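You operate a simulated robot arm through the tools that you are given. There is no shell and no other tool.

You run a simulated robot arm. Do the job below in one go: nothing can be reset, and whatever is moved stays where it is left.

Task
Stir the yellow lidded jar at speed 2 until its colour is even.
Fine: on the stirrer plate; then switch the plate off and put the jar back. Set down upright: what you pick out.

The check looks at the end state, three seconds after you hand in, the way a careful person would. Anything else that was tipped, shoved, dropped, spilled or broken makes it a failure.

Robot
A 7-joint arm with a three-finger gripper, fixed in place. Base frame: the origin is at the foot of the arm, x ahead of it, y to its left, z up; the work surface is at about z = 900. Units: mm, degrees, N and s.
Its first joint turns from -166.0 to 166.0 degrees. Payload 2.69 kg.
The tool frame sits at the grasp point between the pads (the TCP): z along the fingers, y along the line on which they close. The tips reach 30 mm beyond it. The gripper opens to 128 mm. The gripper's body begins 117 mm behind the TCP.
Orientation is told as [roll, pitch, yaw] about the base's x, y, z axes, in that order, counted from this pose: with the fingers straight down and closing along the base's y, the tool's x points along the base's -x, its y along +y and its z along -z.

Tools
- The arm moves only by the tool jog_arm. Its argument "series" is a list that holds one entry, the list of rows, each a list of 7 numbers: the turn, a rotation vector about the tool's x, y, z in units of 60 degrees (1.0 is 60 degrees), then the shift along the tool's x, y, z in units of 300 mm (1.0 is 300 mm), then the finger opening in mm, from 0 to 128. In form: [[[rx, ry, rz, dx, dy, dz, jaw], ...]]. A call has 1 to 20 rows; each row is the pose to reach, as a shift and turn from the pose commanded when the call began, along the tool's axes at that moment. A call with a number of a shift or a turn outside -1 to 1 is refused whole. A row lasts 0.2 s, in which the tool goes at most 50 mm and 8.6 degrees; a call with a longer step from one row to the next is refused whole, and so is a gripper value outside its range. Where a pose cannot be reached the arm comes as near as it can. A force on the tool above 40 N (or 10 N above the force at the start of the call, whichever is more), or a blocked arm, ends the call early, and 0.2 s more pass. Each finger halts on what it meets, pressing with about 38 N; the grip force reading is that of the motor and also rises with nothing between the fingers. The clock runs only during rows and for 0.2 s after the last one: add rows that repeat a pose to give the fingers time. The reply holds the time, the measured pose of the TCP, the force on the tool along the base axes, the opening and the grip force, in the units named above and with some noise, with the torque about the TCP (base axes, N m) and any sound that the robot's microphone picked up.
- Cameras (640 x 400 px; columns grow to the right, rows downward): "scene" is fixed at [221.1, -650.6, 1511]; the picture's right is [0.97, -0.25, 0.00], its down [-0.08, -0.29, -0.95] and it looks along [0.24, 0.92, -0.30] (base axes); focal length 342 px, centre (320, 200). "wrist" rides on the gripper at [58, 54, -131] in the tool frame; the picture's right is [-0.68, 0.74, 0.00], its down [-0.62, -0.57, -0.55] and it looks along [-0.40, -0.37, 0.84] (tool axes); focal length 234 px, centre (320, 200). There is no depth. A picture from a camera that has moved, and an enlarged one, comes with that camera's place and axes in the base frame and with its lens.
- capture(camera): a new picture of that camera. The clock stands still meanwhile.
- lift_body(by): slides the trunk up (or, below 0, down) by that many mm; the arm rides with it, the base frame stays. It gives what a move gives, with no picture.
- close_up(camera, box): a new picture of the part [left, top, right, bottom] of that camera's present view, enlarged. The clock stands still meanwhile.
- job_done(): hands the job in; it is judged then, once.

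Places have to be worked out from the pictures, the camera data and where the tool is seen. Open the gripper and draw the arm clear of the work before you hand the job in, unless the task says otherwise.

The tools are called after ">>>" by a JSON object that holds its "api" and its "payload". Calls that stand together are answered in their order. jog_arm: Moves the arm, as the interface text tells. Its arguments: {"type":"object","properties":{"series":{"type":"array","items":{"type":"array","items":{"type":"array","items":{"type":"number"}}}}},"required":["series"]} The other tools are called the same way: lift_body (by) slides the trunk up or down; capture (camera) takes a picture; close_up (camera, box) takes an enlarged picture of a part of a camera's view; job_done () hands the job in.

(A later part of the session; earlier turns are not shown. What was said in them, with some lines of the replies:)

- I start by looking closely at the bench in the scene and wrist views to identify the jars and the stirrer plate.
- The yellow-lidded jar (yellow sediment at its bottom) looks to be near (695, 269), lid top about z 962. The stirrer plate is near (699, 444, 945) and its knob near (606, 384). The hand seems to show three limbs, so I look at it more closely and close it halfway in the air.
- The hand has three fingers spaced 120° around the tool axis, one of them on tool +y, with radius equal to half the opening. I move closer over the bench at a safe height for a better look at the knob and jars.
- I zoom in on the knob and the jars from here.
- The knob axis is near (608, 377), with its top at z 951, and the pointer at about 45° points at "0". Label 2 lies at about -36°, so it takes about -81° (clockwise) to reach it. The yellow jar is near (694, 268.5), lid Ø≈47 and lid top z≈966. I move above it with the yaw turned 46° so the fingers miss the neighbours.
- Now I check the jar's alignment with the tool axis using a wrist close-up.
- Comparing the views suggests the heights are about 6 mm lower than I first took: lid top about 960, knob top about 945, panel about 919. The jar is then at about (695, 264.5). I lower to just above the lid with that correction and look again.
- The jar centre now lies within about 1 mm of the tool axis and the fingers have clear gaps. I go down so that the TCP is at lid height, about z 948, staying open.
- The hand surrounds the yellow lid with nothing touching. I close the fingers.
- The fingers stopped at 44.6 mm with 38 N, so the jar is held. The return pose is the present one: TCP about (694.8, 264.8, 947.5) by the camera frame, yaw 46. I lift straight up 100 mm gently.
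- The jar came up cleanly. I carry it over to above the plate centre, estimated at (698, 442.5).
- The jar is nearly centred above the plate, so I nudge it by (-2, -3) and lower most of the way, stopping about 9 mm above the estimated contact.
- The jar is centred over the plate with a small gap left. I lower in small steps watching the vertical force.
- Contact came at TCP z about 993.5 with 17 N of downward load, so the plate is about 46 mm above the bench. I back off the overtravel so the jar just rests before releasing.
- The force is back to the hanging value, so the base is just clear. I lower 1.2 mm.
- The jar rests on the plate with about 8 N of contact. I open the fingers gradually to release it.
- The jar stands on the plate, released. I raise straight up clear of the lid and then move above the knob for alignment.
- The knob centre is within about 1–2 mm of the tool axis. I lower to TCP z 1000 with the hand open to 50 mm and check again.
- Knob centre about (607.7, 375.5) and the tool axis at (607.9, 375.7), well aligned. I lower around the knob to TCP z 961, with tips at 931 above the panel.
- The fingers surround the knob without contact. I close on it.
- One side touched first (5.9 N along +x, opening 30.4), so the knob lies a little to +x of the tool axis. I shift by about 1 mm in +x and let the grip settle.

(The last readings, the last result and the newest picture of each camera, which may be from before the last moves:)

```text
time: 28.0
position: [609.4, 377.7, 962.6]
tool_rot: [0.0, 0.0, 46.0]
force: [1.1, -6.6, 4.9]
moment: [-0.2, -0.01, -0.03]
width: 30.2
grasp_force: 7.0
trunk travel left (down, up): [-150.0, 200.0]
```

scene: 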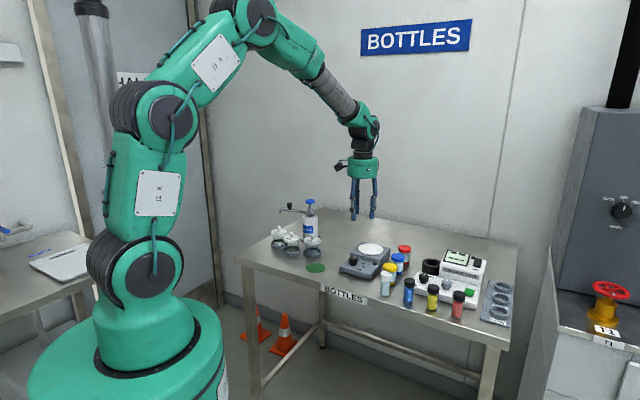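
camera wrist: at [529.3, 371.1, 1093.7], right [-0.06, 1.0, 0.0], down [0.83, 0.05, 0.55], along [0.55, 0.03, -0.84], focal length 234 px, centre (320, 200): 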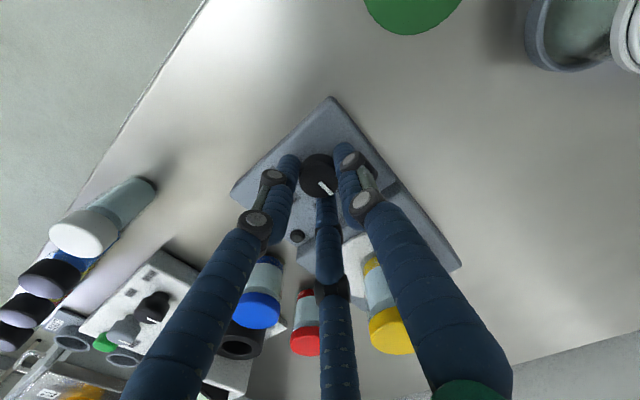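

The remaining push is along tool -y, so the two -y fingers touch while the +y one does not. I shift 1.2 mm toward tool -y and settle.

>>> {"api": "jog_arm", "payload": {"series": [[[0, 0, 0, 0.0005, -0.002, 0, 20], [0, 0, 0, 0.001, -0.004, 0, 20], [0, 0, 0, 0.001, -0.004, 0, 20], [0, 0, 0, 0.001, -0.004, 0, 20]]]}}

>>> {"api": "close_up", "payload": {"camera": "wrist", "box": [250, 130, 390, 230]}}

>>> {"api": "close_up", "payload": {"camera": "scene", "box": [345, 235, 395, 285]}}

```text
time: 29.0
position: [609.5, 376.5, 962.9]
tool_rot: [0.0, -0.1, 46.0]
force: [-0.5, 2.9, 5.2]
moment: [0.27, -0.04, -0.06]
width: 29.3
grasp_force: 45.2
trunk travel left (down, up): [-150.0, 200.0]
```

```text
4.00 times, centred on (320, 180) of wrist
camera zoom: at [529.7, 370.8, 1093.2], right [-0.06, 1.0, 0.0], down [0.83, 0.05, 0.55], along [0.55, 0.03, -0.84], focal length 937 px, centre (320, 280)
```

zoom: 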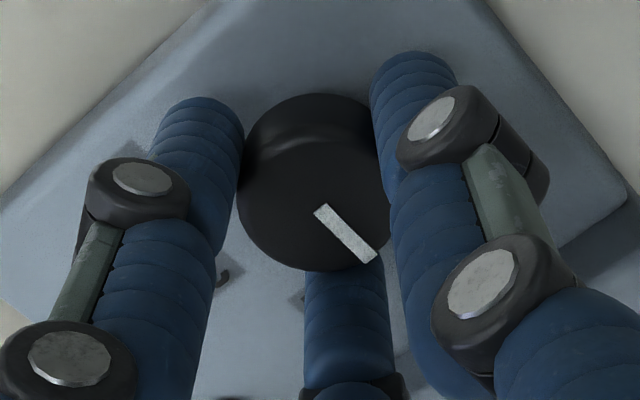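

```text
8.00 times, centred on (370, 260) of scene
camera zoom: at [221.1, -650.6, 1511.0], right [0.97, -0.25, 0.0], down [-0.08, -0.29, -0.95], along [0.24, 0.92, -0.3], focal length 2739 px, centre (-80, -280)
```

zoom: 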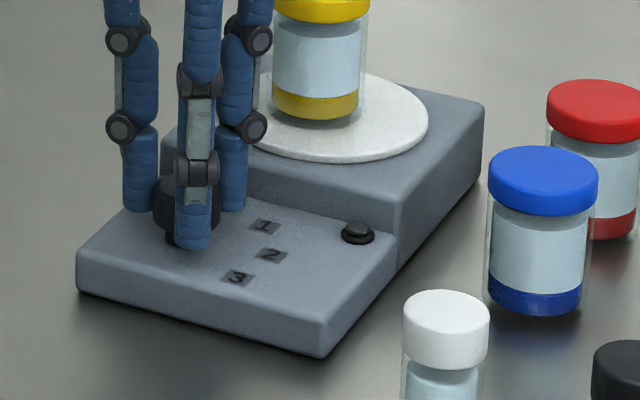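

The knob is now gripped firmly at 29.3 mm and 45 N. I turn it clockwise, seen from above, by 40.5° as the first half.

>>> {"api": "jog_arm", "payload": {"series": [[[0, 0, 0.06, 0, 0, 0, 20], [0, 0, 0.16, 0, 0, 0, 20], [0, 0, 0.27, 0, 0, 0, 20], [0, 0, 0.38, 0, 0, 0, 20], [0, 0, 0.49, 0, 0, 0, 20], [0, 0, 0.6, 0, 0, 0, 20], [0, 0, 0.675, 0, 0, 0, 20]]]}}

>>> {"api": "close_up", "payload": {"camera": "wrist", "box": [250, 130, 390, 230]}}

>>> {"api": "close_up", "payload": {"camera": "scene", "box": [345, 235, 395, 285]}}

```text
time: 30.6
position: [610.8, 376.4, 963.7]
tool_rot: [0.0, 0.0, 5.5]
force: [-8.4, 16.0, 6.5]
moment: [0.46, 0.38, -0.02]
width: 29.5
grasp_force: 45.1
trunk travel left (down, up): [-150.0, 200.0]
```

```text
4.00 times, centred on (320, 180) of wrist
camera zoom: at [545.8, 423.5, 1093.2], right [0.6, 0.8, 0.0], down [0.67, -0.5, 0.55], along [0.44, -0.33, -0.84], focal length 937 px, centre (320, 280)
```

zoom: 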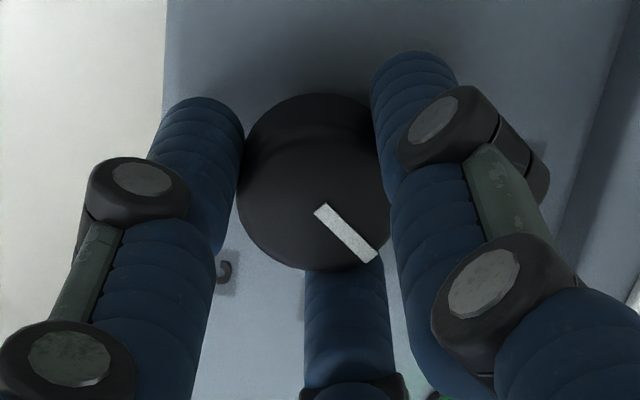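

```text
8.00 times, centred on (370, 260) of scene
camera zoom: at [221.1, -650.6, 1511.0], right [0.97, -0.25, 0.0], down [-0.08, -0.29, -0.95], along [0.24, 0.92, -0.3], focal length 2739 px, centre (-80, -280)
```

zoom: 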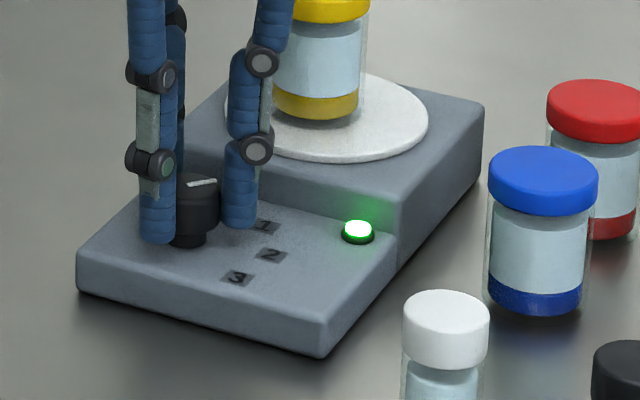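

The lamp lit green, so the plate runs at 1. A side load of about 18 N built up because the grip is slightly off the knob axis, so I relieve it with a small shift along the force.

>>> {"api": "jog_arm", "payload": {"series": [[[0, 0, 0, 0.0022, 0.0046, 0, 20], [0, 0, 0, 0.0022, 0.0046, 0, 20]]]}}

```text
time: 31.2
position: [608.7, 375.6, 962.3]
tool_rot: [-0.1, -0.1, 5.6]
force: [4.9, 3.2, 5.3]
moment: [-0.01, -0.26, -0.05]
width: 29.1
grasp_force: 45.2
trunk travel left (down, up): [-150.0, 200.0]
```

Stiffness is about 12 N/mm and the load has mostly gone. I turn the second 40° to position 2 with a small compensating shift to follow the knob axis.

>>> {"api": "jog_arm", "payload": {"series": [[[0, 0, 0.06, -0.0002, 0.0004, 0, 20], [0, 0, 0.16, -0.0006, 0.0011, 0, 20], [0, 0, 0.27, -0.001, 0.0018, 0, 20], [0, 0, 0.38, -0.0014, 0.0026, 0, 20], [0, 0, 0.49, -0.0018, 0.0034, 0, 20], [0, 0, 0.6, -0.0022, 0.0041, 0, 20], [0, 0, 0.667, -0.0025, 0.0046, 0, 20]]]}}

>>> {"api": "close_up", "payload": {"camera": "wrist", "box": [250, 130, 390, 230]}}

>>> {"api": "close_up", "payload": {"camera": "scene", "box": [345, 230, 395, 280]}}

```text
time: 32.8
position: [608.8, 376.5, 962.3]
tool_rot: [-0.1, 0.2, -34.5]
force: [8.7, -35.6, 12.7]
moment: [-1.22, -0.42, 0.04]
width: 29.2
grasp_force: 44.8
trunk travel left (down, up): [-150.0, 200.0]
```

```text
4.00 times, centred on (320, 180) of wrist
camera zoom: at [591.6, 453.2, 1093.2], right [0.97, 0.22, 0.0], down [0.19, -0.82, 0.55], along [0.12, -0.53, -0.84], focal length 937 px, centre (320, 280)
```

zoom: 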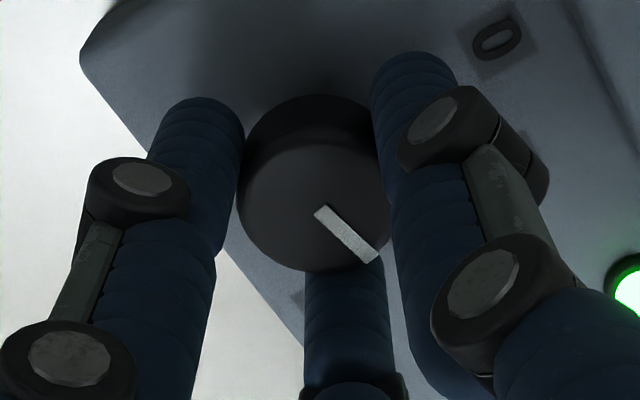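

```text
8.00 times, centred on (370, 255) of scene
camera zoom: at [221.1, -650.6, 1511.0], right [0.97, -0.25, 0.0], down [-0.08, -0.29, -0.95], along [0.24, 0.92, -0.3], focal length 2739 px, centre (-80, -240)
```

zoom: 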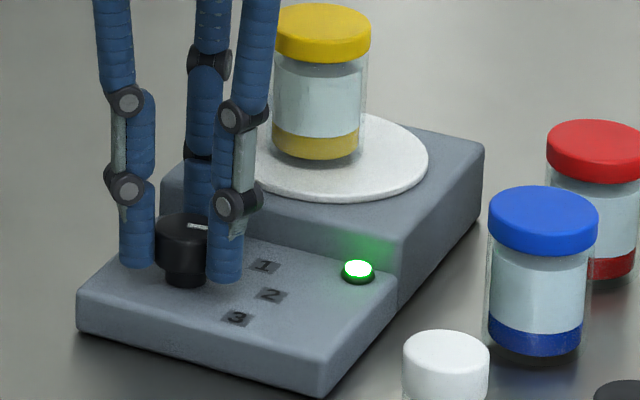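

The knob is at 2, lamp green, but my compensation overshot and left 36 N of side load along -y. I relieve it at once with a shift back.

>>> {"api": "jog_arm", "payload": {"series": [[[0, 0, 0, -0.003, -0.003, 0, 20], [0, 0, 0, -0.0057, -0.0054, 0, 20]]]}}

>>> {"api": "close_up", "payload": {"camera": "scene", "box": [345, 230, 395, 280]}}

```text
time: 33.4
position: [609.3, 375.6, 961.8]
tool_rot: [0.0, 0.1, -34.4]
force: [-2.1, -12.0, 5.4]
moment: [-0.07, 0.38, -0.03]
width: 29.3
grasp_force: 44.7
trunk travel left (down, up): [-150.0, 200.0]
```

```text
8.00 times, centred on (370, 255) of scene
camera zoom: at [221.1, -650.6, 1511.0], right [0.97, -0.25, 0.0], down [-0.08, -0.29, -0.95], along [0.24, 0.92, -0.3], focal length 2739 px, centre (-80, -240)
```

zoom: 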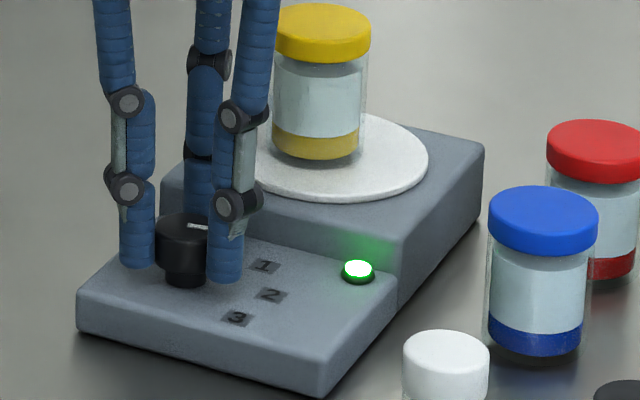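

Load is down to 12 N and the pointer sits toward label 2. I ease it a little more and wait about 3 s while stirring, then look at the jar.

>>> {"api": "jog_arm", "payload": {"series": [[[0, 0, 0, -0.0013, -0.0019, 0, 20], [0, 0, 0, -0.0013, -0.0019, 0, 20], [0, 0, 0, -0.0013, -0.0019, 0, 20], [0, 0, 0, -0.0013, -0.0019, 0, 20], [0, 0, 0, -0.0013, -0.0019, 0, 20], [0, 0, 0, -0.0013, -0.0019, 0, 20], [0, 0, 0, -0.0013, -0.0019, 0, 20], [0, 0, 0, -0.0013, -0.0019, 0, 20], [0, 0, 0, -0.0013, -0.0019, 0, 20], [0, 0, 0, -0.0013, -0.0019, 0, 20], [0, 0, 0, -0.0013, -0.0019, 0, 20], [0, 0, 0, -0.0013, -0.0019, 0, 20], [0, 0, 0, -0.0013, -0.0019, 0, 20], [0, 0, 0, -0.0013, -0.0019, 0, 20]]]}}

>>> {"api": "close_up", "payload": {"camera": "scene", "box": [345, 230, 395, 280]}}

>>> {"api": "capture", "payload": {"camera": "wrist"}}

```text
time: 36.4
position: [610.7, 376.3, 962.5]
tool_rot: [0.0, -0.1, -34.4]
force: [-16.9, 13.8, -5.4]
moment: [0.42, 0.4, -0.02]
width: 29.5
grasp_force: 45.3
trunk travel left (down, up): [-150.0, 200.0]
```

```text
8.00 times, centred on (370, 255) of scene
camera zoom: at [221.1, -650.6, 1511.0], right [0.97, -0.25, 0.0], down [-0.08, -0.29, -0.95], along [0.24, 0.92, -0.3], focal length 2739 px, centre (-80, -240)
```

zoom: 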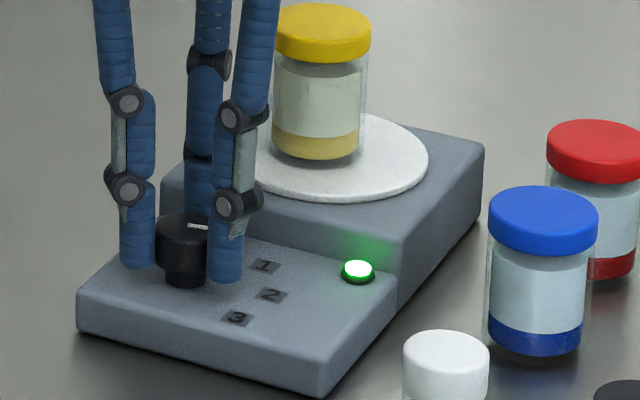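

```text
taken
camera wrist: at [591.4, 453.1, 1093.1], right [0.97, 0.22, 0.0], down [0.19, -0.81, 0.55], along [0.12, -0.54, -0.84], focal length 234 px, centre (320, 200)
```

wrist: 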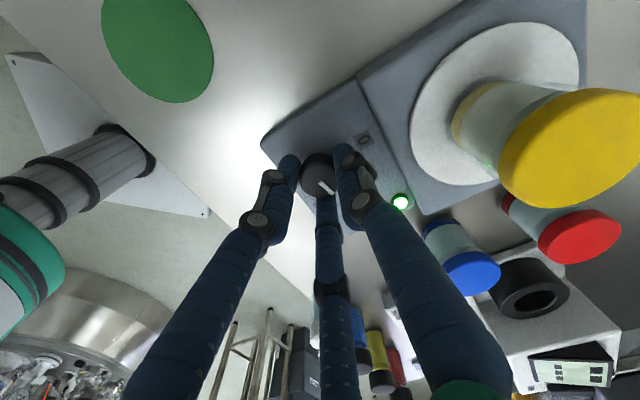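

The liquid is turning evenly yellowish but a band still shows at the bottom. I relieve the side load slightly and keep stirring about 3.5 s more.

>>> {"api": "jog_arm", "payload": {"series": [[[0, 0, 0, 0.0018, 0.0002, 0, 20], [0, 0, 0, 0.0018, 0.0002, 0, 20], [0, 0, 0, 0.0018, 0.0002, 0, 20], [0, 0, 0, 0.0018, 0.0002, 0, 20], [0, 0, 0, 0.0018, 0.0002, 0, 20], [0, 0, 0, 0.0018, 0.0002, 0, 20], [0, 0, 0, 0.0018, 0.0002, 0, 20], [0, 0, 0, 0.0018, 0.0002, 0, 20], [0, 0, 0, 0.0018, 0.0002, 0, 20], [0, 0, 0, 0.0018, 0.0002, 0, 20], [0, 0, 0, 0.0018, 0.0002, 0, 20], [0, 0, 0, 0.0018, 0.0002, 0, 20], [0, 0, 0, 0.0018, 0.0002, 0, 20], [0, 0, 0, 0.0018, 0.0002, 0, 20], [0, 0, 0, 0.0018, 0.0002, 0, 20], [0, 0, 0, 0.0018, 0.0002, 0, 20]]]}}

>>> {"api": "close_up", "payload": {"camera": "scene", "box": [345, 230, 395, 280]}}

```text
time: 39.8
position: [609.2, 376.4, 962.3]
tool_rot: [0.0, -0.1, -34.6]
force: [-7.1, -3.9, -10.4]
moment: [-0.09, 0.2, -0.02]
width: 29.0
grasp_force: 45.0
trunk travel left (down, up): [-150.0, 200.0]
```

```text
8.00 times, centred on (370, 255) of scene
camera zoom: at [221.1, -650.6, 1511.0], right [0.97, -0.25, 0.0], down [-0.08, -0.29, -0.95], along [0.24, 0.92, -0.3], focal length 2739 px, centre (-80, -240)
```

zoom: 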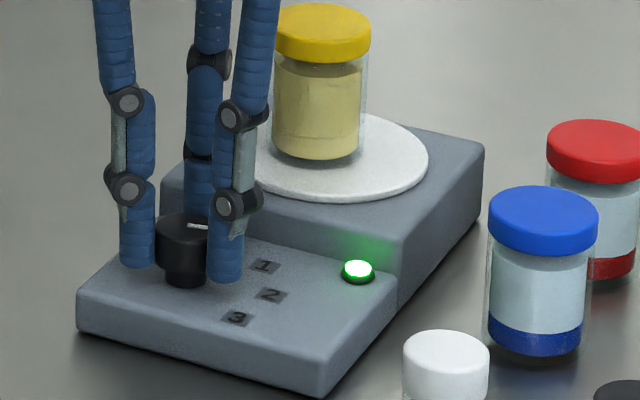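

Almost even now; only a faint edge remains near the bottom. I stir about 1.4 s more and zoom in on the jar.

>>> {"api": "jog_arm", "payload": {"series": [[[0, 0, 0, 0, 0, 0, 20], [0, 0, 0, 0, 0, 0, 20], [0, 0, 0, 0, 0, 0, 20], [0, 0, 0, 0, 0, 0, 20], [0, 0, 0, 0, 0, 0, 20], [0, 0, 0, 0, 0, 0, 20]]]}}

>>> {"api": "close_up", "payload": {"camera": "scene", "box": [364, 229, 384, 253]}}

>>> {"api": "close_up", "payload": {"camera": "wrist", "box": [430, 60, 640, 220]}}

```text
time: 41.2
position: [610.1, 376.7, 963.2]
tool_rot: [0.1, 0.0, -34.4]
force: [-7.3, -4.5, -9.5]
moment: [-0.09, 0.22, -0.04]
width: 29.2
grasp_force: 44.5
trunk travel left (down, up): [-150.0, 200.0]
```

```text
16.00 times, centred on (374, 241) of scene
camera zoom: at [221.1, -650.6, 1511.0], right [0.97, -0.25, 0.0], down [-0.08, -0.29, -0.95], along [0.24, 0.92, -0.3], focal length 5478 px, centre (-544, -456)
```

zoom: 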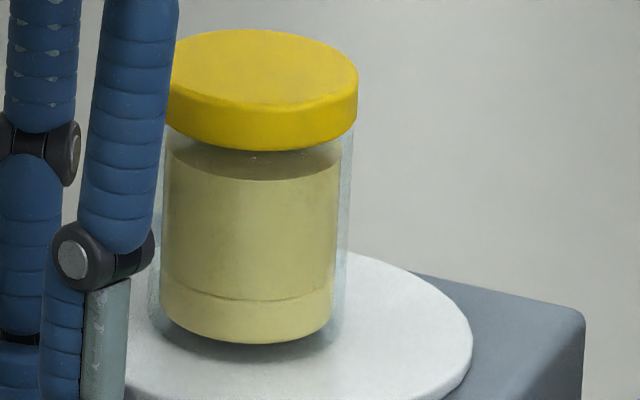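

```text
2.50 times, centred on (535, 140) of wrist
camera zoom: at [591.4, 453.0, 1093.3], right [0.97, 0.22, 0.0], down [0.19, -0.81, 0.55], along [0.12, -0.54, -0.84], focal length 585 px, centre (-218, 350)
```

zoom: 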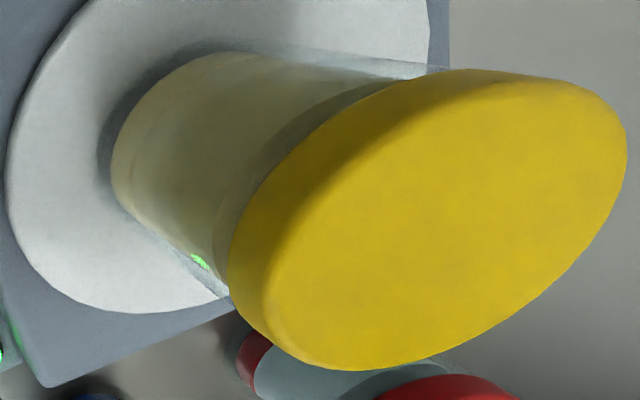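

The two zones now almost match, with only a faint seam between them. I stir a further ~1.4 s and compare.

>>> {"api": "jog_arm", "payload": {"series": [[[0, 0, 0, 0, 0, 0, 20], [0, 0, 0, 0, 0, 0, 20], [0, 0, 0, 0, 0, 0, 20], [0, 0, 0, 0, 0, 0, 20], [0, 0, 0, 0, 0, 0, 20], [0, 0, 0, 0, 0, 0, 20]]]}}

>>> {"api": "close_up", "payload": {"camera": "scene", "box": [364, 229, 384, 253]}}

>>> {"api": "close_up", "payload": {"camera": "wrist", "box": [430, 60, 640, 220]}}

```text
time: 42.6
position: [608.8, 375.9, 961.5]
tool_rot: [0.1, 0.1, -34.5]
force: [-6.7, -3.7, -10.1]
moment: [-0.2, 0.16, -0.02]
width: 29.2
grasp_force: 45.2
trunk travel left (down, up): [-150.0, 200.0]
```

```text
16.00 times, centred on (374, 241) of scene
camera zoom: at [221.1, -650.6, 1511.0], right [0.97, -0.25, 0.0], down [-0.08, -0.29, -0.95], along [0.24, 0.92, -0.3], focal length 5478 px, centre (-544, -456)
```

zoom: 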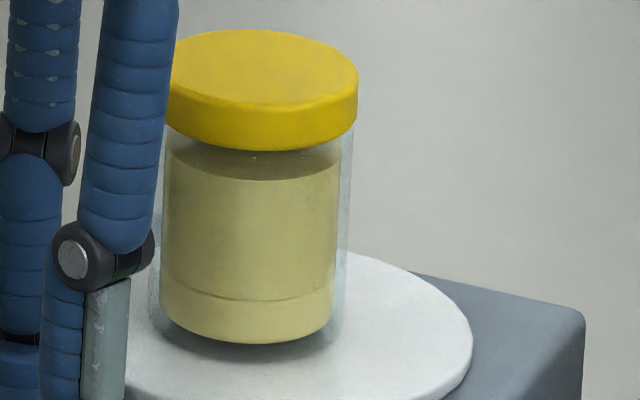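

```text
2.50 times, centred on (535, 140) of wrist
camera zoom: at [591.4, 453.1, 1093.3], right [0.97, 0.22, 0.0], down [0.19, -0.81, 0.55], along [0.12, -0.53, -0.84], focal length 585 px, centre (-218, 350)
```

zoom: 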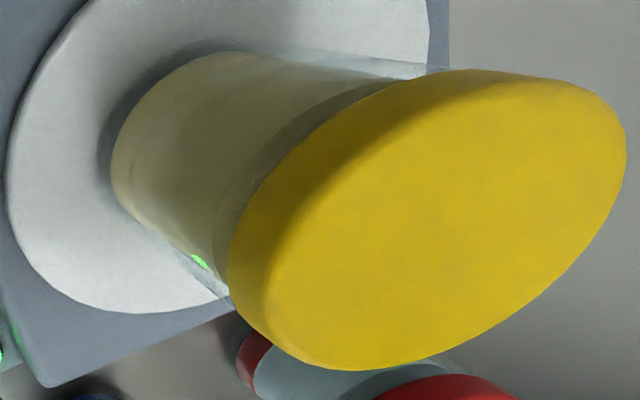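

The picture no longer changes and the colour is even. I turn the knob back counter-clockwise by the first 40°.

>>> {"api": "jog_arm", "payload": {"series": [[[0, 0, -0.06, 0.0002, 0.0001, 0, 20], [0, 0, -0.17, 0.0007, 0.0004, 0, 20], [0, 0, -0.29, 0.0011, 0.0006, 0, 20], [0, 0, -0.41, 0.0016, 0.0009, 0, 20], [0, 0, -0.53, 0.0021, 0.0011, 0, 20], [0, 0, -0.63, 0.0025, 0.0013, 0, 20], [0, 0, -0.667, 0.0026, 0.0014, 0, 20]]]}}

>>> {"api": "close_up", "payload": {"camera": "scene", "box": [345, 230, 395, 280]}}

```text
time: 44.2
position: [609.9, 376.0, 964.1]
tool_rot: [0.0, 0.0, 5.7]
force: [-5.4, -6.7, -3.7]
moment: [-0.33, 0.28, -0.04]
width: 29.0
grasp_force: 45.0
trunk travel left (down, up): [-150.0, 200.0]
```

```text
8.00 times, centred on (370, 255) of scene
camera zoom: at [221.1, -650.6, 1511.0], right [0.97, -0.25, 0.0], down [-0.08, -0.29, -0.95], along [0.24, 0.92, -0.3], focal length 2739 px, centre (-80, -240)
```

zoom: 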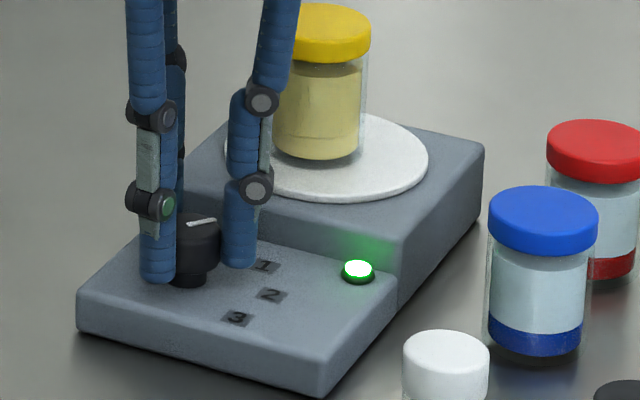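

Side load is low, under 10 N. I turn the remaining 40.5° back to 0 with a slight shift.

>>> {"api": "jog_arm", "payload": {"series": [[[0, 0, -0.06, 0, -0.0002, 0, 20], [0, 0, -0.17, -0.0001, -0.0006, 0, 20], [0, 0, -0.29, -0.0002, -0.001, 0, 20], [0, 0, -0.41, -0.0002, -0.0014, 0, 20], [0, 0, -0.53, -0.0003, -0.0018, 0, 20], [0, 0, -0.63, -0.0004, -0.0022, 0, 20], [0, 0, -0.68, -0.0004, -0.0024, 0, 20], [0, 0, -0.68, -0.0004, -0.0024, 0, 20]]]}}

>>> {"api": "close_up", "payload": {"camera": "scene", "box": [345, 230, 395, 280]}}

>>> {"api": "close_up", "payload": {"camera": "wrist", "box": [250, 130, 390, 230]}}

```text
time: 46.0
position: [609.1, 377.2, 962.5]
tool_rot: [-0.1, -0.1, 46.5]
force: [-8.1, 1.5, 7.4]
moment: [0.23, 0.17, -0.51]
width: 29.5
grasp_force: 45.5
trunk travel left (down, up): [-150.0, 200.0]
```

```text
8.00 times, centred on (370, 255) of scene
camera zoom: at [221.1, -650.6, 1511.0], right [0.97, -0.25, 0.0], down [-0.08, -0.29, -0.95], along [0.24, 0.92, -0.3], focal length 2739 px, centre (-80, -240)
```

zoom: 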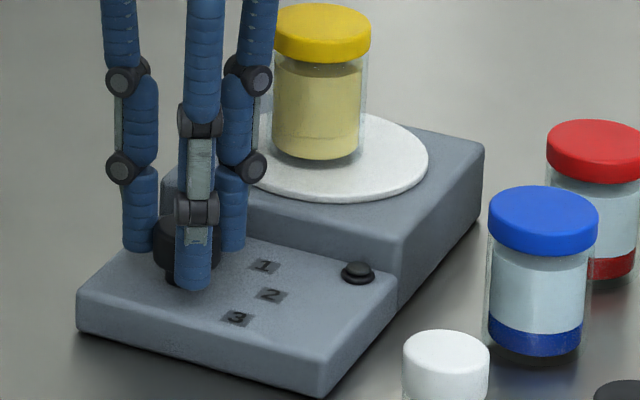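

```text
4.00 times, centred on (320, 180) of wrist
camera zoom: at [529.7, 370.3, 1093.0], right [-0.07, 1.0, 0.0], down [0.83, 0.06, 0.55], along [0.55, 0.04, -0.84], focal length 937 px, centre (320, 280)
```

zoom: 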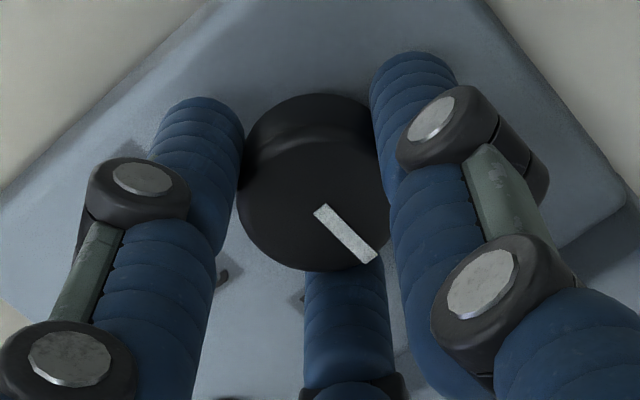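

The lamp is off and the knob is against its stop at 0. I open the fingers and rise straight up clear of the knob and jar.

>>> {"api": "jog_arm", "payload": {"series": [[[0, 0, 0, 0, 0, 0, 34], [0, 0, 0, 0, 0, 0, 44], [0, 0, 0, 0, 0, 0, 50], [0, 0, 0, 0, 0, 0, 50], [0, 0, 0, 0, 0, -0.04, 50], [0, 0, 0, 0, 0, -0.12, 50], [0, 0, 0, 0, 0, -0.2, 50], [0, 0, 0, 0, 0, -0.28, 50], [0, 0, 0, 0, 0, -0.36, 60], [0, 0, 0, 0, 0, -0.4, 76], [0, 0, 0, 0, 0, -0.4, 76]]]}}

>>> {"api": "close_up", "payload": {"camera": "scene", "box": [335, 220, 425, 290]}}

>>> {"api": "capture", "payload": {"camera": "wrist"}}

```text
time: 48.4
position: [608.6, 375.7, 1082.3]
tool_rot: [0.0, 0.0, 46.3]
force: [-0.5, -0.7, 0.5]
moment: [0.02, -0.01, -0.03]
width: 76.1
grasp_force: 0.1
trunk travel left (down, up): [-150.0, 200.0]
```

```text
5.71 times, centred on (380, 255) of scene
camera zoom: at [221.1, -650.6, 1511.0], right [0.97, -0.25, 0.0], down [-0.08, -0.29, -0.95], along [0.24, 0.92, -0.3], focal length 1956 px, centre (-23, -114)
```

zoom: 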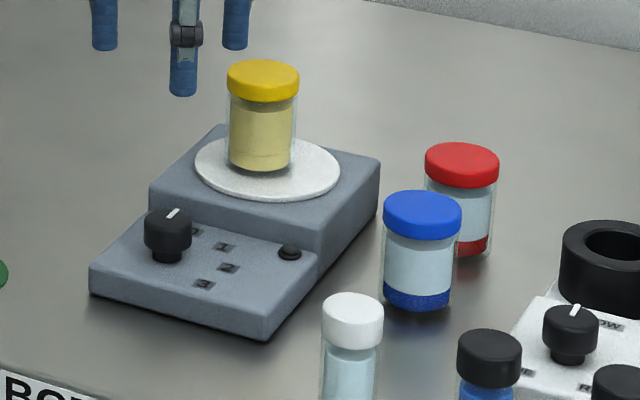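

```text
taken
camera wrist: at [529.7, 369.4, 1212.7], right [-0.07, 1.0, 0.0], down [0.83, 0.05, 0.55], along [0.55, 0.04, -0.84], focal length 234 px, centre (320, 200)
```

wrist: 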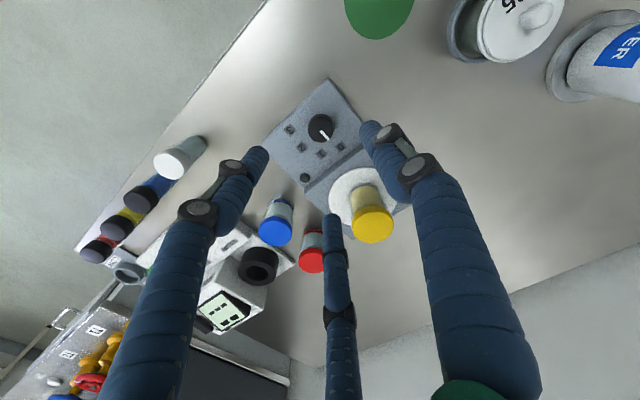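

Knob at 0, lamp off, jar unmoved on the plate with even colour. I move back above the jar.

>>> {"api": "jog_arm", "payload": {"series": [[[0, 0, 0.001, -0.03, -0.005, 0, 76], [0, 0, 0.002, -0.1, -0.017, 0, 76], [0, 0, 0.003, -0.18, -0.03, 0, 76], [0, 0, 0.004, -0.26, -0.0435, 0, 76], [0, 0, 0.005, -0.33, -0.055, 0, 76], [0, 0, 0.005, -0.3568, -0.0597, 0, 76], [0, 0, 0.005, -0.3568, -0.0597, 0, 76]]]}}

>>> {"api": "capture", "payload": {"camera": "wrist"}}

>>> {"api": "close_up", "payload": {"camera": "wrist", "box": [250, 100, 390, 200]}}

```text
time: 50.0
position: [696.8, 440.6, 1082.4]
tool_rot: [-0.1, 0.0, 46.0]
force: [-0.3, 0.0, -0.7]
moment: [-0.01, -0.01, 0.02]
width: 75.9
grasp_force: 0.1
trunk travel left (down, up): [-150.0, 200.0]
```

```text
taken
camera wrist: at [616.7, 434.8, 1212.7], right [-0.06, 1.0, 0.0], down [0.83, 0.05, 0.55], along [0.55, 0.03, -0.84], focal length 234 px, centre (320, 200)
```

wrist: 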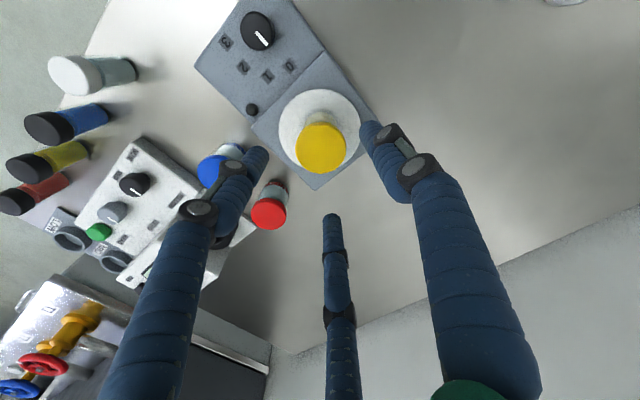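

```text
4.00 times, centred on (320, 150) of wrist
camera zoom: at [616.7, 434.8, 1212.7], right [-0.06, 1.0, 0.0], down [0.83, 0.05, 0.55], along [0.55, 0.03, -0.84], focal length 937 px, centre (320, 400)
```

zoom: 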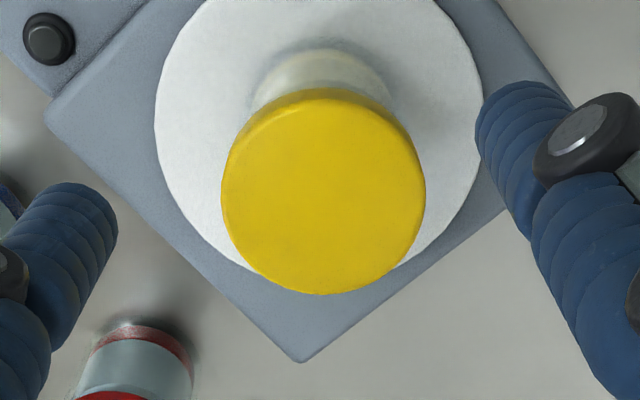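

The lid is within about 1 mm of the axis, so I nudge 1 mm in +y. I lower 90 mm around the jar with the fingers open to 76.

>>> {"api": "jog_arm", "payload": {"series": [[[0, 0, 0, -0.0024, 0.0023, 0.04, 76], [0, 0, 0, -0.0024, 0.0023, 0.1, 76], [0, 0, 0, -0.0024, 0.0023, 0.16, 76], [0, 0, 0, -0.0024, 0.0023, 0.22, 74], [0, 0, 0, -0.0024, 0.0023, 0.27, 72], [0, 0, 0, -0.0024, 0.0023, 0.295, 70], [0, 0, 0, -0.0024, 0.0023, 0.298, 70], [0, 0, 0, -0.0024, 0.0023, 0.298, 70]]]}}

>>> {"api": "capture", "payload": {"camera": "wrist"}}

>>> {"api": "close_up", "payload": {"camera": "scene", "box": [350, 215, 410, 275]}}

```text
time: 51.8
position: [696.2, 442.6, 992.3]
tool_rot: [0.0, 0.0, 46.0]
force: [-0.4, -0.4, 0.4]
moment: [0.0, 0.0, -0.01]
width: 70.0
grasp_force: 0.0
trunk travel left (down, up): [-150.0, 200.0]
```

```text
taken
camera wrist: at [616.0, 436.3, 1123.6], right [-0.06, 1.0, 0.0], down [0.83, 0.05, 0.55], along [0.55, 0.03, -0.84], focal length 234 px, centre (320, 200)
```

wrist: 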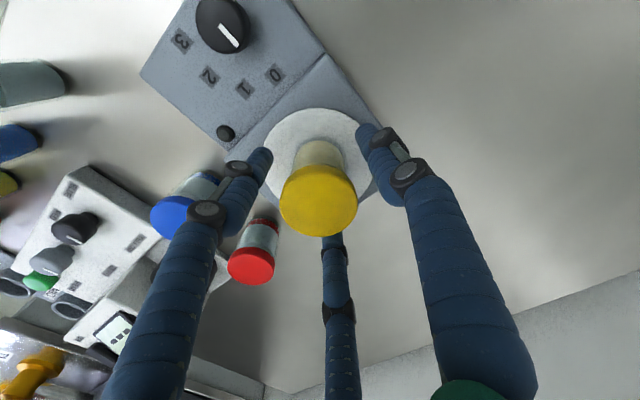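

```text
6.67 times, centred on (380, 245) of scene
camera zoom: at [221.1, -650.6, 1511.0], right [0.97, -0.25, 0.0], down [-0.08, -0.29, -0.95], along [0.24, 0.92, -0.3], focal length 2282 px, centre (-80, -100)
```

zoom: 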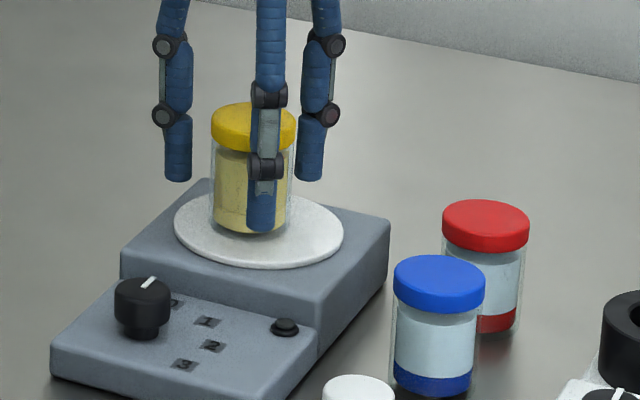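

The hand is well centred around the jar. I close the grip.

>>> {"api": "jog_arm", "payload": {"series": [[[0, 0, 0, 0, 0, 0, 58], [0, 0, 0, 0, 0, 0, 50], [0, 0, 0, 0, 0, 0, 44], [0, 0, 0, 0, 0, 0, 38], [0, 0, 0, 0, 0, 0, 35], [0, 0, 0, 0, 0, 0, 35]]]}}

```text
time: 53.2
position: [696.9, 442.5, 991.8]
tool_rot: [0.0, 0.0, 46.1]
force: [0.1, -0.1, 0.8]
moment: [-0.04, 0.02, -0.01]
width: 44.6
grasp_force: 38.3
trunk travel left (down, up): [-150.0, 200.0]
```

Held again at 44.6 mm and 38 N. I lift 55 mm and carry it back above its original place.

>>> {"api": "jog_arm", "payload": {"series": [[[0, 0, 0, 0, 0, -0.015, 35], [0, 0, 0, 0, 0, -0.05, 35], [0, 0, 0, 0, 0, -0.09, 35], [0, 0, 0, 0, 0, -0.13, 35], [0, 0, 0, 0, 0, -0.165, 35], [0, 0, 0, 0, 0, -0.1833, 35], [0, 0, 0, 0.012, -0.0115, -0.1833, 35], [0, 0, 0, 0.045, -0.0431, -0.1833, 35], [0, 0, 0, 0.09, -0.0861, -0.1833, 35], [0, 0, 0, 0.14, -0.134, -0.1833, 35], [0, 0, 0, 0.19, -0.1818, -0.1833, 35], [0, 0, 0, 0.24, -0.2296, -0.1833, 35], [0, 0, 0, 0.29, -0.2775, -0.1833, 35], [0, 0, 0, 0.34, -0.3253, -0.1833, 35], [0, 0, 0, 0.38, -0.3636, -0.1833, 35], [0, 0, 0, 0.41, -0.3923, -0.1833, 35], [0, 0, 0, 0.4234, -0.4051, -0.1833, 35], [0, 0, 0, 0.4234, -0.4051, -0.1833, 35]]]}}

>>> {"api": "capture", "payload": {"camera": "wrist"}}

>>> {"api": "close_up", "payload": {"camera": "scene", "box": [345, 205, 435, 305]}}

```text
time: 57.0
position: [694.7, 266.9, 1048.2]
tool_rot: [0.0, 0.1, 46.0]
force: [0.2, 0.3, -2.2]
moment: [0.0, 0.01, -0.02]
width: 44.4
grasp_force: 37.8
trunk travel left (down, up): [-150.0, 200.0]
```

```text
taken
camera wrist: at [615.9, 261.0, 1179.6], right [-0.06, 1.0, 0.0], down [0.83, 0.05, 0.55], along [0.55, 0.03, -0.84], focal length 234 px, centre (320, 200)
```

wrist: 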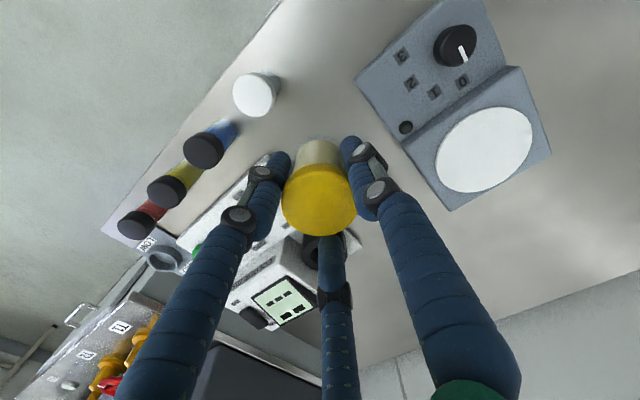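

```text
4.00 times, centred on (390, 255) of scene
camera zoom: at [221.1, -650.6, 1511.0], right [0.97, -0.25, 0.0], down [-0.08, -0.29, -0.95], along [0.24, 0.92, -0.3], focal length 1370 px, centre (40, -20)
```

zoom: 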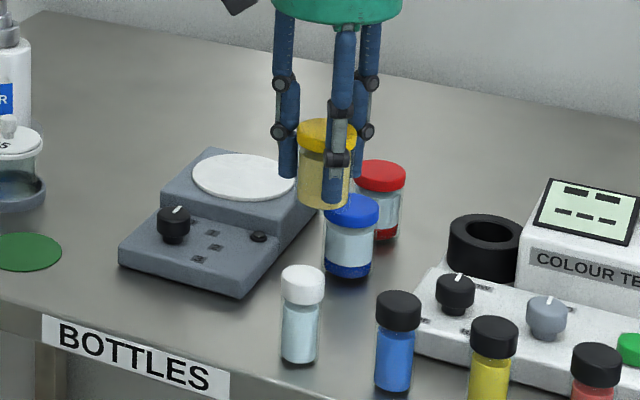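

The jar is above its original place, within about 0.4 mm. I lower 96 mm gently, leaving a few millimetres.

>>> {"api": "jog_arm", "payload": {"series": [[[0, 0, 0, 0, 0, 0.015, 35], [0, 0, 0, 0, 0, 0.05, 35], [0, 0, 0, 0, 0, 0.1, 35], [0, 0, 0, 0, 0, 0.15, 35], [0, 0, 0, 0, 0, 0.2, 35], [0, 0, 0, 0, 0, 0.25, 35], [0, 0, 0, 0, 0, 0.285, 35], [0, 0, 0, 0, 0, 0.31, 35], [0, 0, 0, 0, 0, 0.32, 35], [0, 0, 0, 0, 0, 0.32, 35]]]}}

>>> {"api": "capture", "payload": {"camera": "wrist"}}

>>> {"api": "close_up", "payload": {"camera": "scene", "box": [350, 230, 420, 310]}}

```text
time: 59.2
position: [696.6, 267.0, 951.7]
tool_rot: [0.0, -0.1, 46.0]
force: [-0.5, -0.1, -1.2]
moment: [0.01, -0.02, 0.01]
width: 44.5
grasp_force: 37.8
trunk travel left (down, up): [-150.0, 200.0]
```

```text
taken
camera wrist: at [615.9, 261.6, 1082.0], right [-0.06, 1.0, 0.0], down [0.83, 0.05, 0.55], along [0.55, 0.03, -0.84], focal length 234 px, centre (320, 200)
```

wrist: 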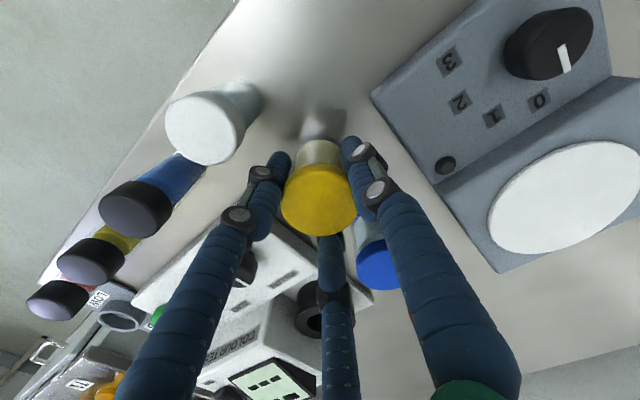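

```text
5.00 times, centred on (385, 270) of scene
camera zoom: at [221.1, -650.6, 1511.0], right [0.97, -0.25, 0.0], down [-0.08, -0.29, -0.95], along [0.24, 0.92, -0.3], focal length 1712 px, centre (-5, -150)
```

zoom: 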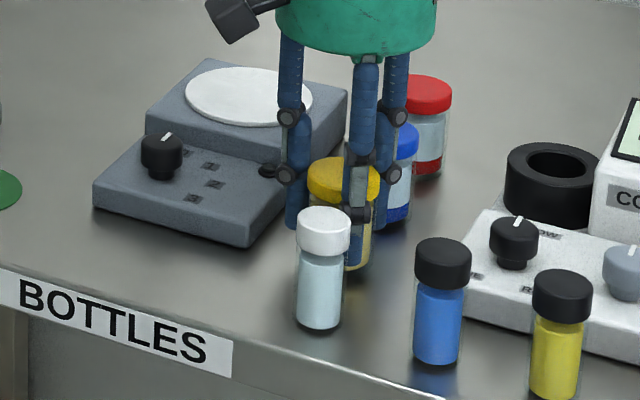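

No contact yet. I lower 3 mm slowly and read the force.

>>> {"api": "jog_arm", "payload": {"series": [[[0, 0, 0, 0, 0, 0.004, 35], [0, 0, 0, 0, 0, 0.008, 35], [0, 0, 0, 0, 0, 0.01, 35], [0, 0, 0, 0, 0, 0.01, 35]]]}}

```text
time: 60.2
position: [696.8, 266.9, 949.9]
tool_rot: [0.0, 0.0, 46.0]
force: [-0.5, 0.1, -0.8]
moment: [-0.01, 0.0, 0.01]
width: 44.0
grasp_force: 38.1
trunk travel left (down, up): [-150.0, 200.0]
```

Still hanging free, so I lower another 1.2 mm.

>>> {"api": "jog_arm", "payload": {"series": [[[0, 0, 0, 0, 0, 0.002, 35], [0, 0, 0, 0, 0, 0.004, 35], [0, 0, 0, 0, 0, 0.004, 35]]]}}

```text
time: 61.0
position: [696.3, 266.5, 948.0]
tool_rot: [0.0, 0.0, 46.0]
force: [-0.5, -0.9, 3.8]
moment: [-0.07, 0.1, -0.03]
width: 44.0
grasp_force: 37.6
trunk travel left (down, up): [-150.0, 200.0]
```

Light contact with the bench (about 5 N). I open the fingers gradually to 70.

>>> {"api": "jog_arm", "payload": {"series": [[[0, 0, 0, 0, 0, 0, 46], [0, 0, 0, 0, 0, 0, 50], [0, 0, 0, 0, 0, 0, 58], [0, 0, 0, 0, 0, 0, 66], [0, 0, 0, 0, 0, 0, 70], [0, 0, 0, 0, 0, 0, 70]]]}}

>>> {"api": "capture", "payload": {"camera": "wrist"}}

>>> {"api": "close_up", "payload": {"camera": "scene", "box": [350, 230, 420, 310]}}

```text
time: 62.4
position: [694.6, 265.5, 946.5]
tool_rot: [0.0, 0.0, 46.0]
force: [-0.7, -0.4, 0.8]
moment: [0.02, 0.04, -0.02]
width: 70.0
grasp_force: 0.1
trunk travel left (down, up): [-150.0, 200.0]
```

```text
taken
camera wrist: at [615.6, 261.1, 1078.2], right [-0.06, 1.0, 0.0], down [0.83, 0.05, 0.55], along [0.55, 0.03, -0.84], focal length 234 px, centre (320, 200)
```

wrist: 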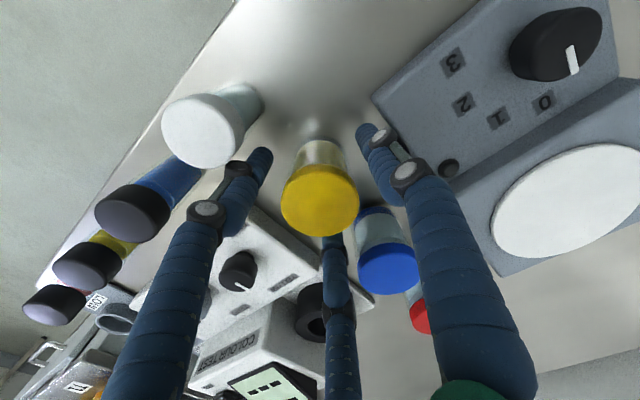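

```text
5.00 times, centred on (385, 270) of scene
camera zoom: at [221.1, -650.6, 1511.0], right [0.97, -0.25, 0.0], down [-0.08, -0.29, -0.95], along [0.24, 0.92, -0.3], focal length 1712 px, centre (-5, -150)
```

zoom: 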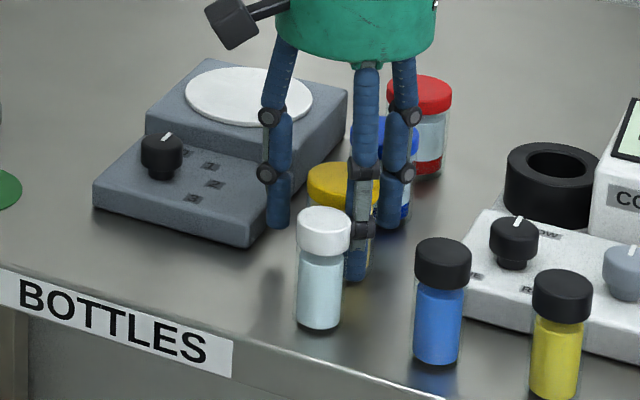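

The jar stands upright back in its place. I rise straight up, then draw the arm away.

>>> {"api": "jog_arm", "payload": {"series": [[[0, 0, 0, 0, 0, -0.03, 70], [0, 0, 0, 0, 0, -0.1, 70], [0, 0, 0, 0, 0, -0.18, 70], [0, 0, 0, 0, 0, -0.28, 70], [0, 0, 0, 0, 0, -0.4, 70], [0, 0, 0, 0, 0, -0.52, 70], [0, 0, 0, 0, 0, -0.63, 70], [0, 0, 0, 0, 0, -0.7, 70], [0, 0, 0, -0.007, 0.08, -0.7, 70], [0, 0, 0, -0.014, 0.2, -0.7, 70], [0, 0, 0, -0.02, 0.33, -0.7, 70], [0, 0, 0, -0.03, 0.46, -0.7, 70], [0, 0, 0, -0.04, 0.59, -0.7, 80], [0, 0, 0, -0.05, 0.72, -0.7, 100], [0, 0, 0, -0.06, 0.83, -0.7, 110], [0, 0, 0, -0.068, 0.9, -0.7, 120], [0, 0, 0, -0.068, 0.9, -0.7, 120]]]}}

>>> {"api": "capture", "payload": {"camera": "scene"}}

>>> {"api": "close_up", "payload": {"camera": "scene", "box": [330, 230, 440, 320]}}

>>> {"api": "close_up", "payload": {"camera": "scene", "box": [370, 255, 400, 300]}}

>>> {"api": "capture", "payload": {"camera": "wrist"}}

```text
time: 66.0
position: [514.9, 469.5, 1155.8]
tool_rot: [0.0, 0.0, 46.0]
force: [0.5, -1.0, 0.4]
moment: [-0.04, -0.02, 0.0]
width: 120.2
grasp_force: 0.1
trunk travel left (down, up): [-150.0, 200.0]
```

```text
taken
```

scene: 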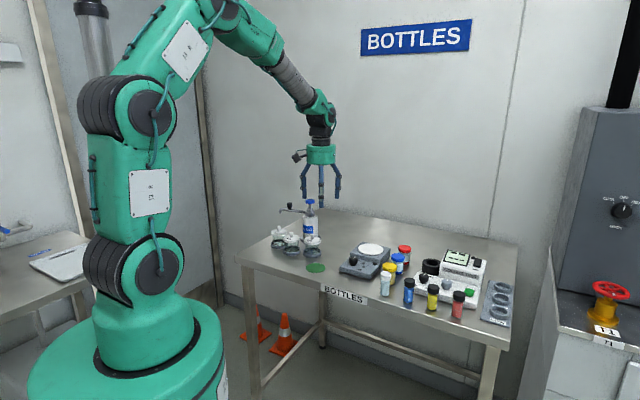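

```text
4.44 times, centred on (385, 275) of scene
camera zoom: at [221.1, -650.6, 1511.0], right [0.97, -0.25, 0.0], down [-0.08, -0.29, -0.95], along [0.24, 0.92, -0.3], focal length 1522 px, centre (31, -133)
```

zoom: 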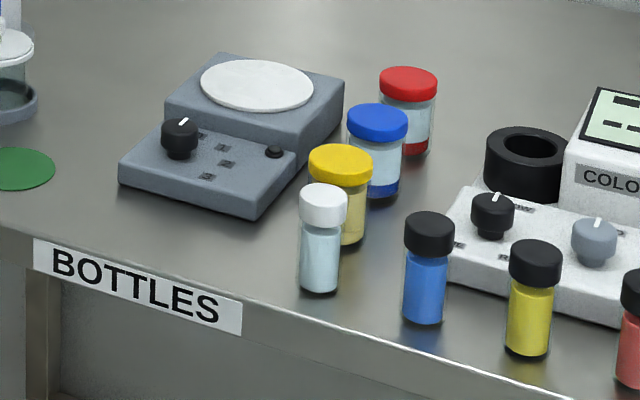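

```text
8.89 times, centred on (385, 278) of scene
camera zoom: at [221.1, -650.6, 1511.0], right [0.97, -0.25, 0.0], down [-0.08, -0.29, -0.95], along [0.24, 0.92, -0.3], focal length 3043 px, centre (-258, -489)
```

zoom: 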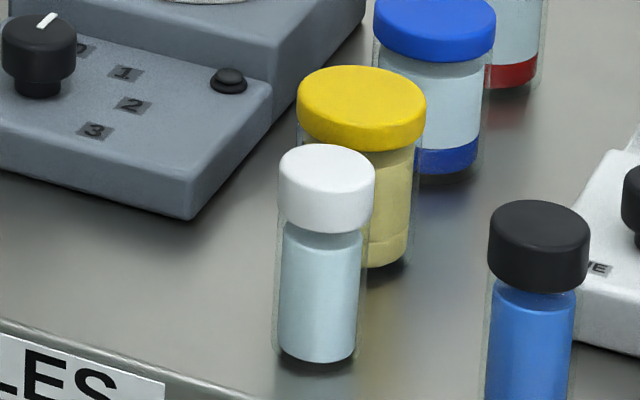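

```text
taken
camera wrist: at [435.4, 464.6, 1288.3], right [-0.06, 1.0, 0.0], down [0.83, 0.05, 0.55], along [0.55, 0.03, -0.84], focal length 234 px, centre (320, 200)
```

wrist: 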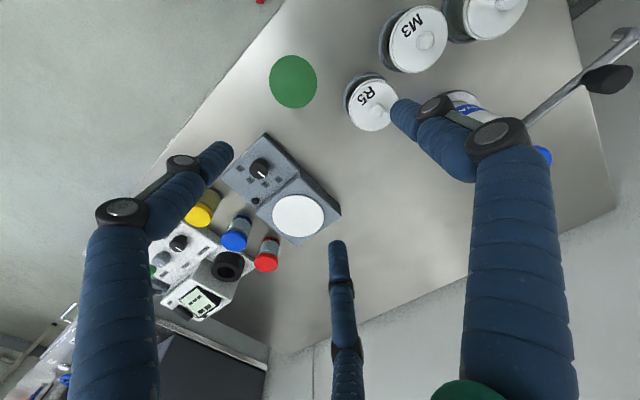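

The yellow-lidded jar is back in its original spot, upright and evenly coloured. The knob is at 0 with the lamp off, nothing else has moved, and the open gripper is well clear, so I hand in.

>>> {"api": "job_done", "payload": {}}

```text
The job is handed in.
```

I stirred the yellow-lidded jar on the stirrer plate at speed 2 until its colour was even, which took about 10 seconds. I then turned the plate off and put the jar back.

- **Jar:** it stands upright in its original place, by the position readings within about 1 mm. The colour is uniform, with only a faint line where the sediment layer ended. It had not changed over the last 1.4 seconds of stirring.
- **Plate:** the knob is back at 0 against its stop and the green lamp is off. The knob passed through speed 1 for a couple of seconds each way.
- **Side load:** turning the knob put up to about 36 N sideways on the stirrer for a moment, because the grip was slightly off its axis. The camera pictures show no movement of the stirrer.
- **Everything else:** nothing else looks moved or tipped in the last pictures. The gripper is open and the arm is clear of the bench.
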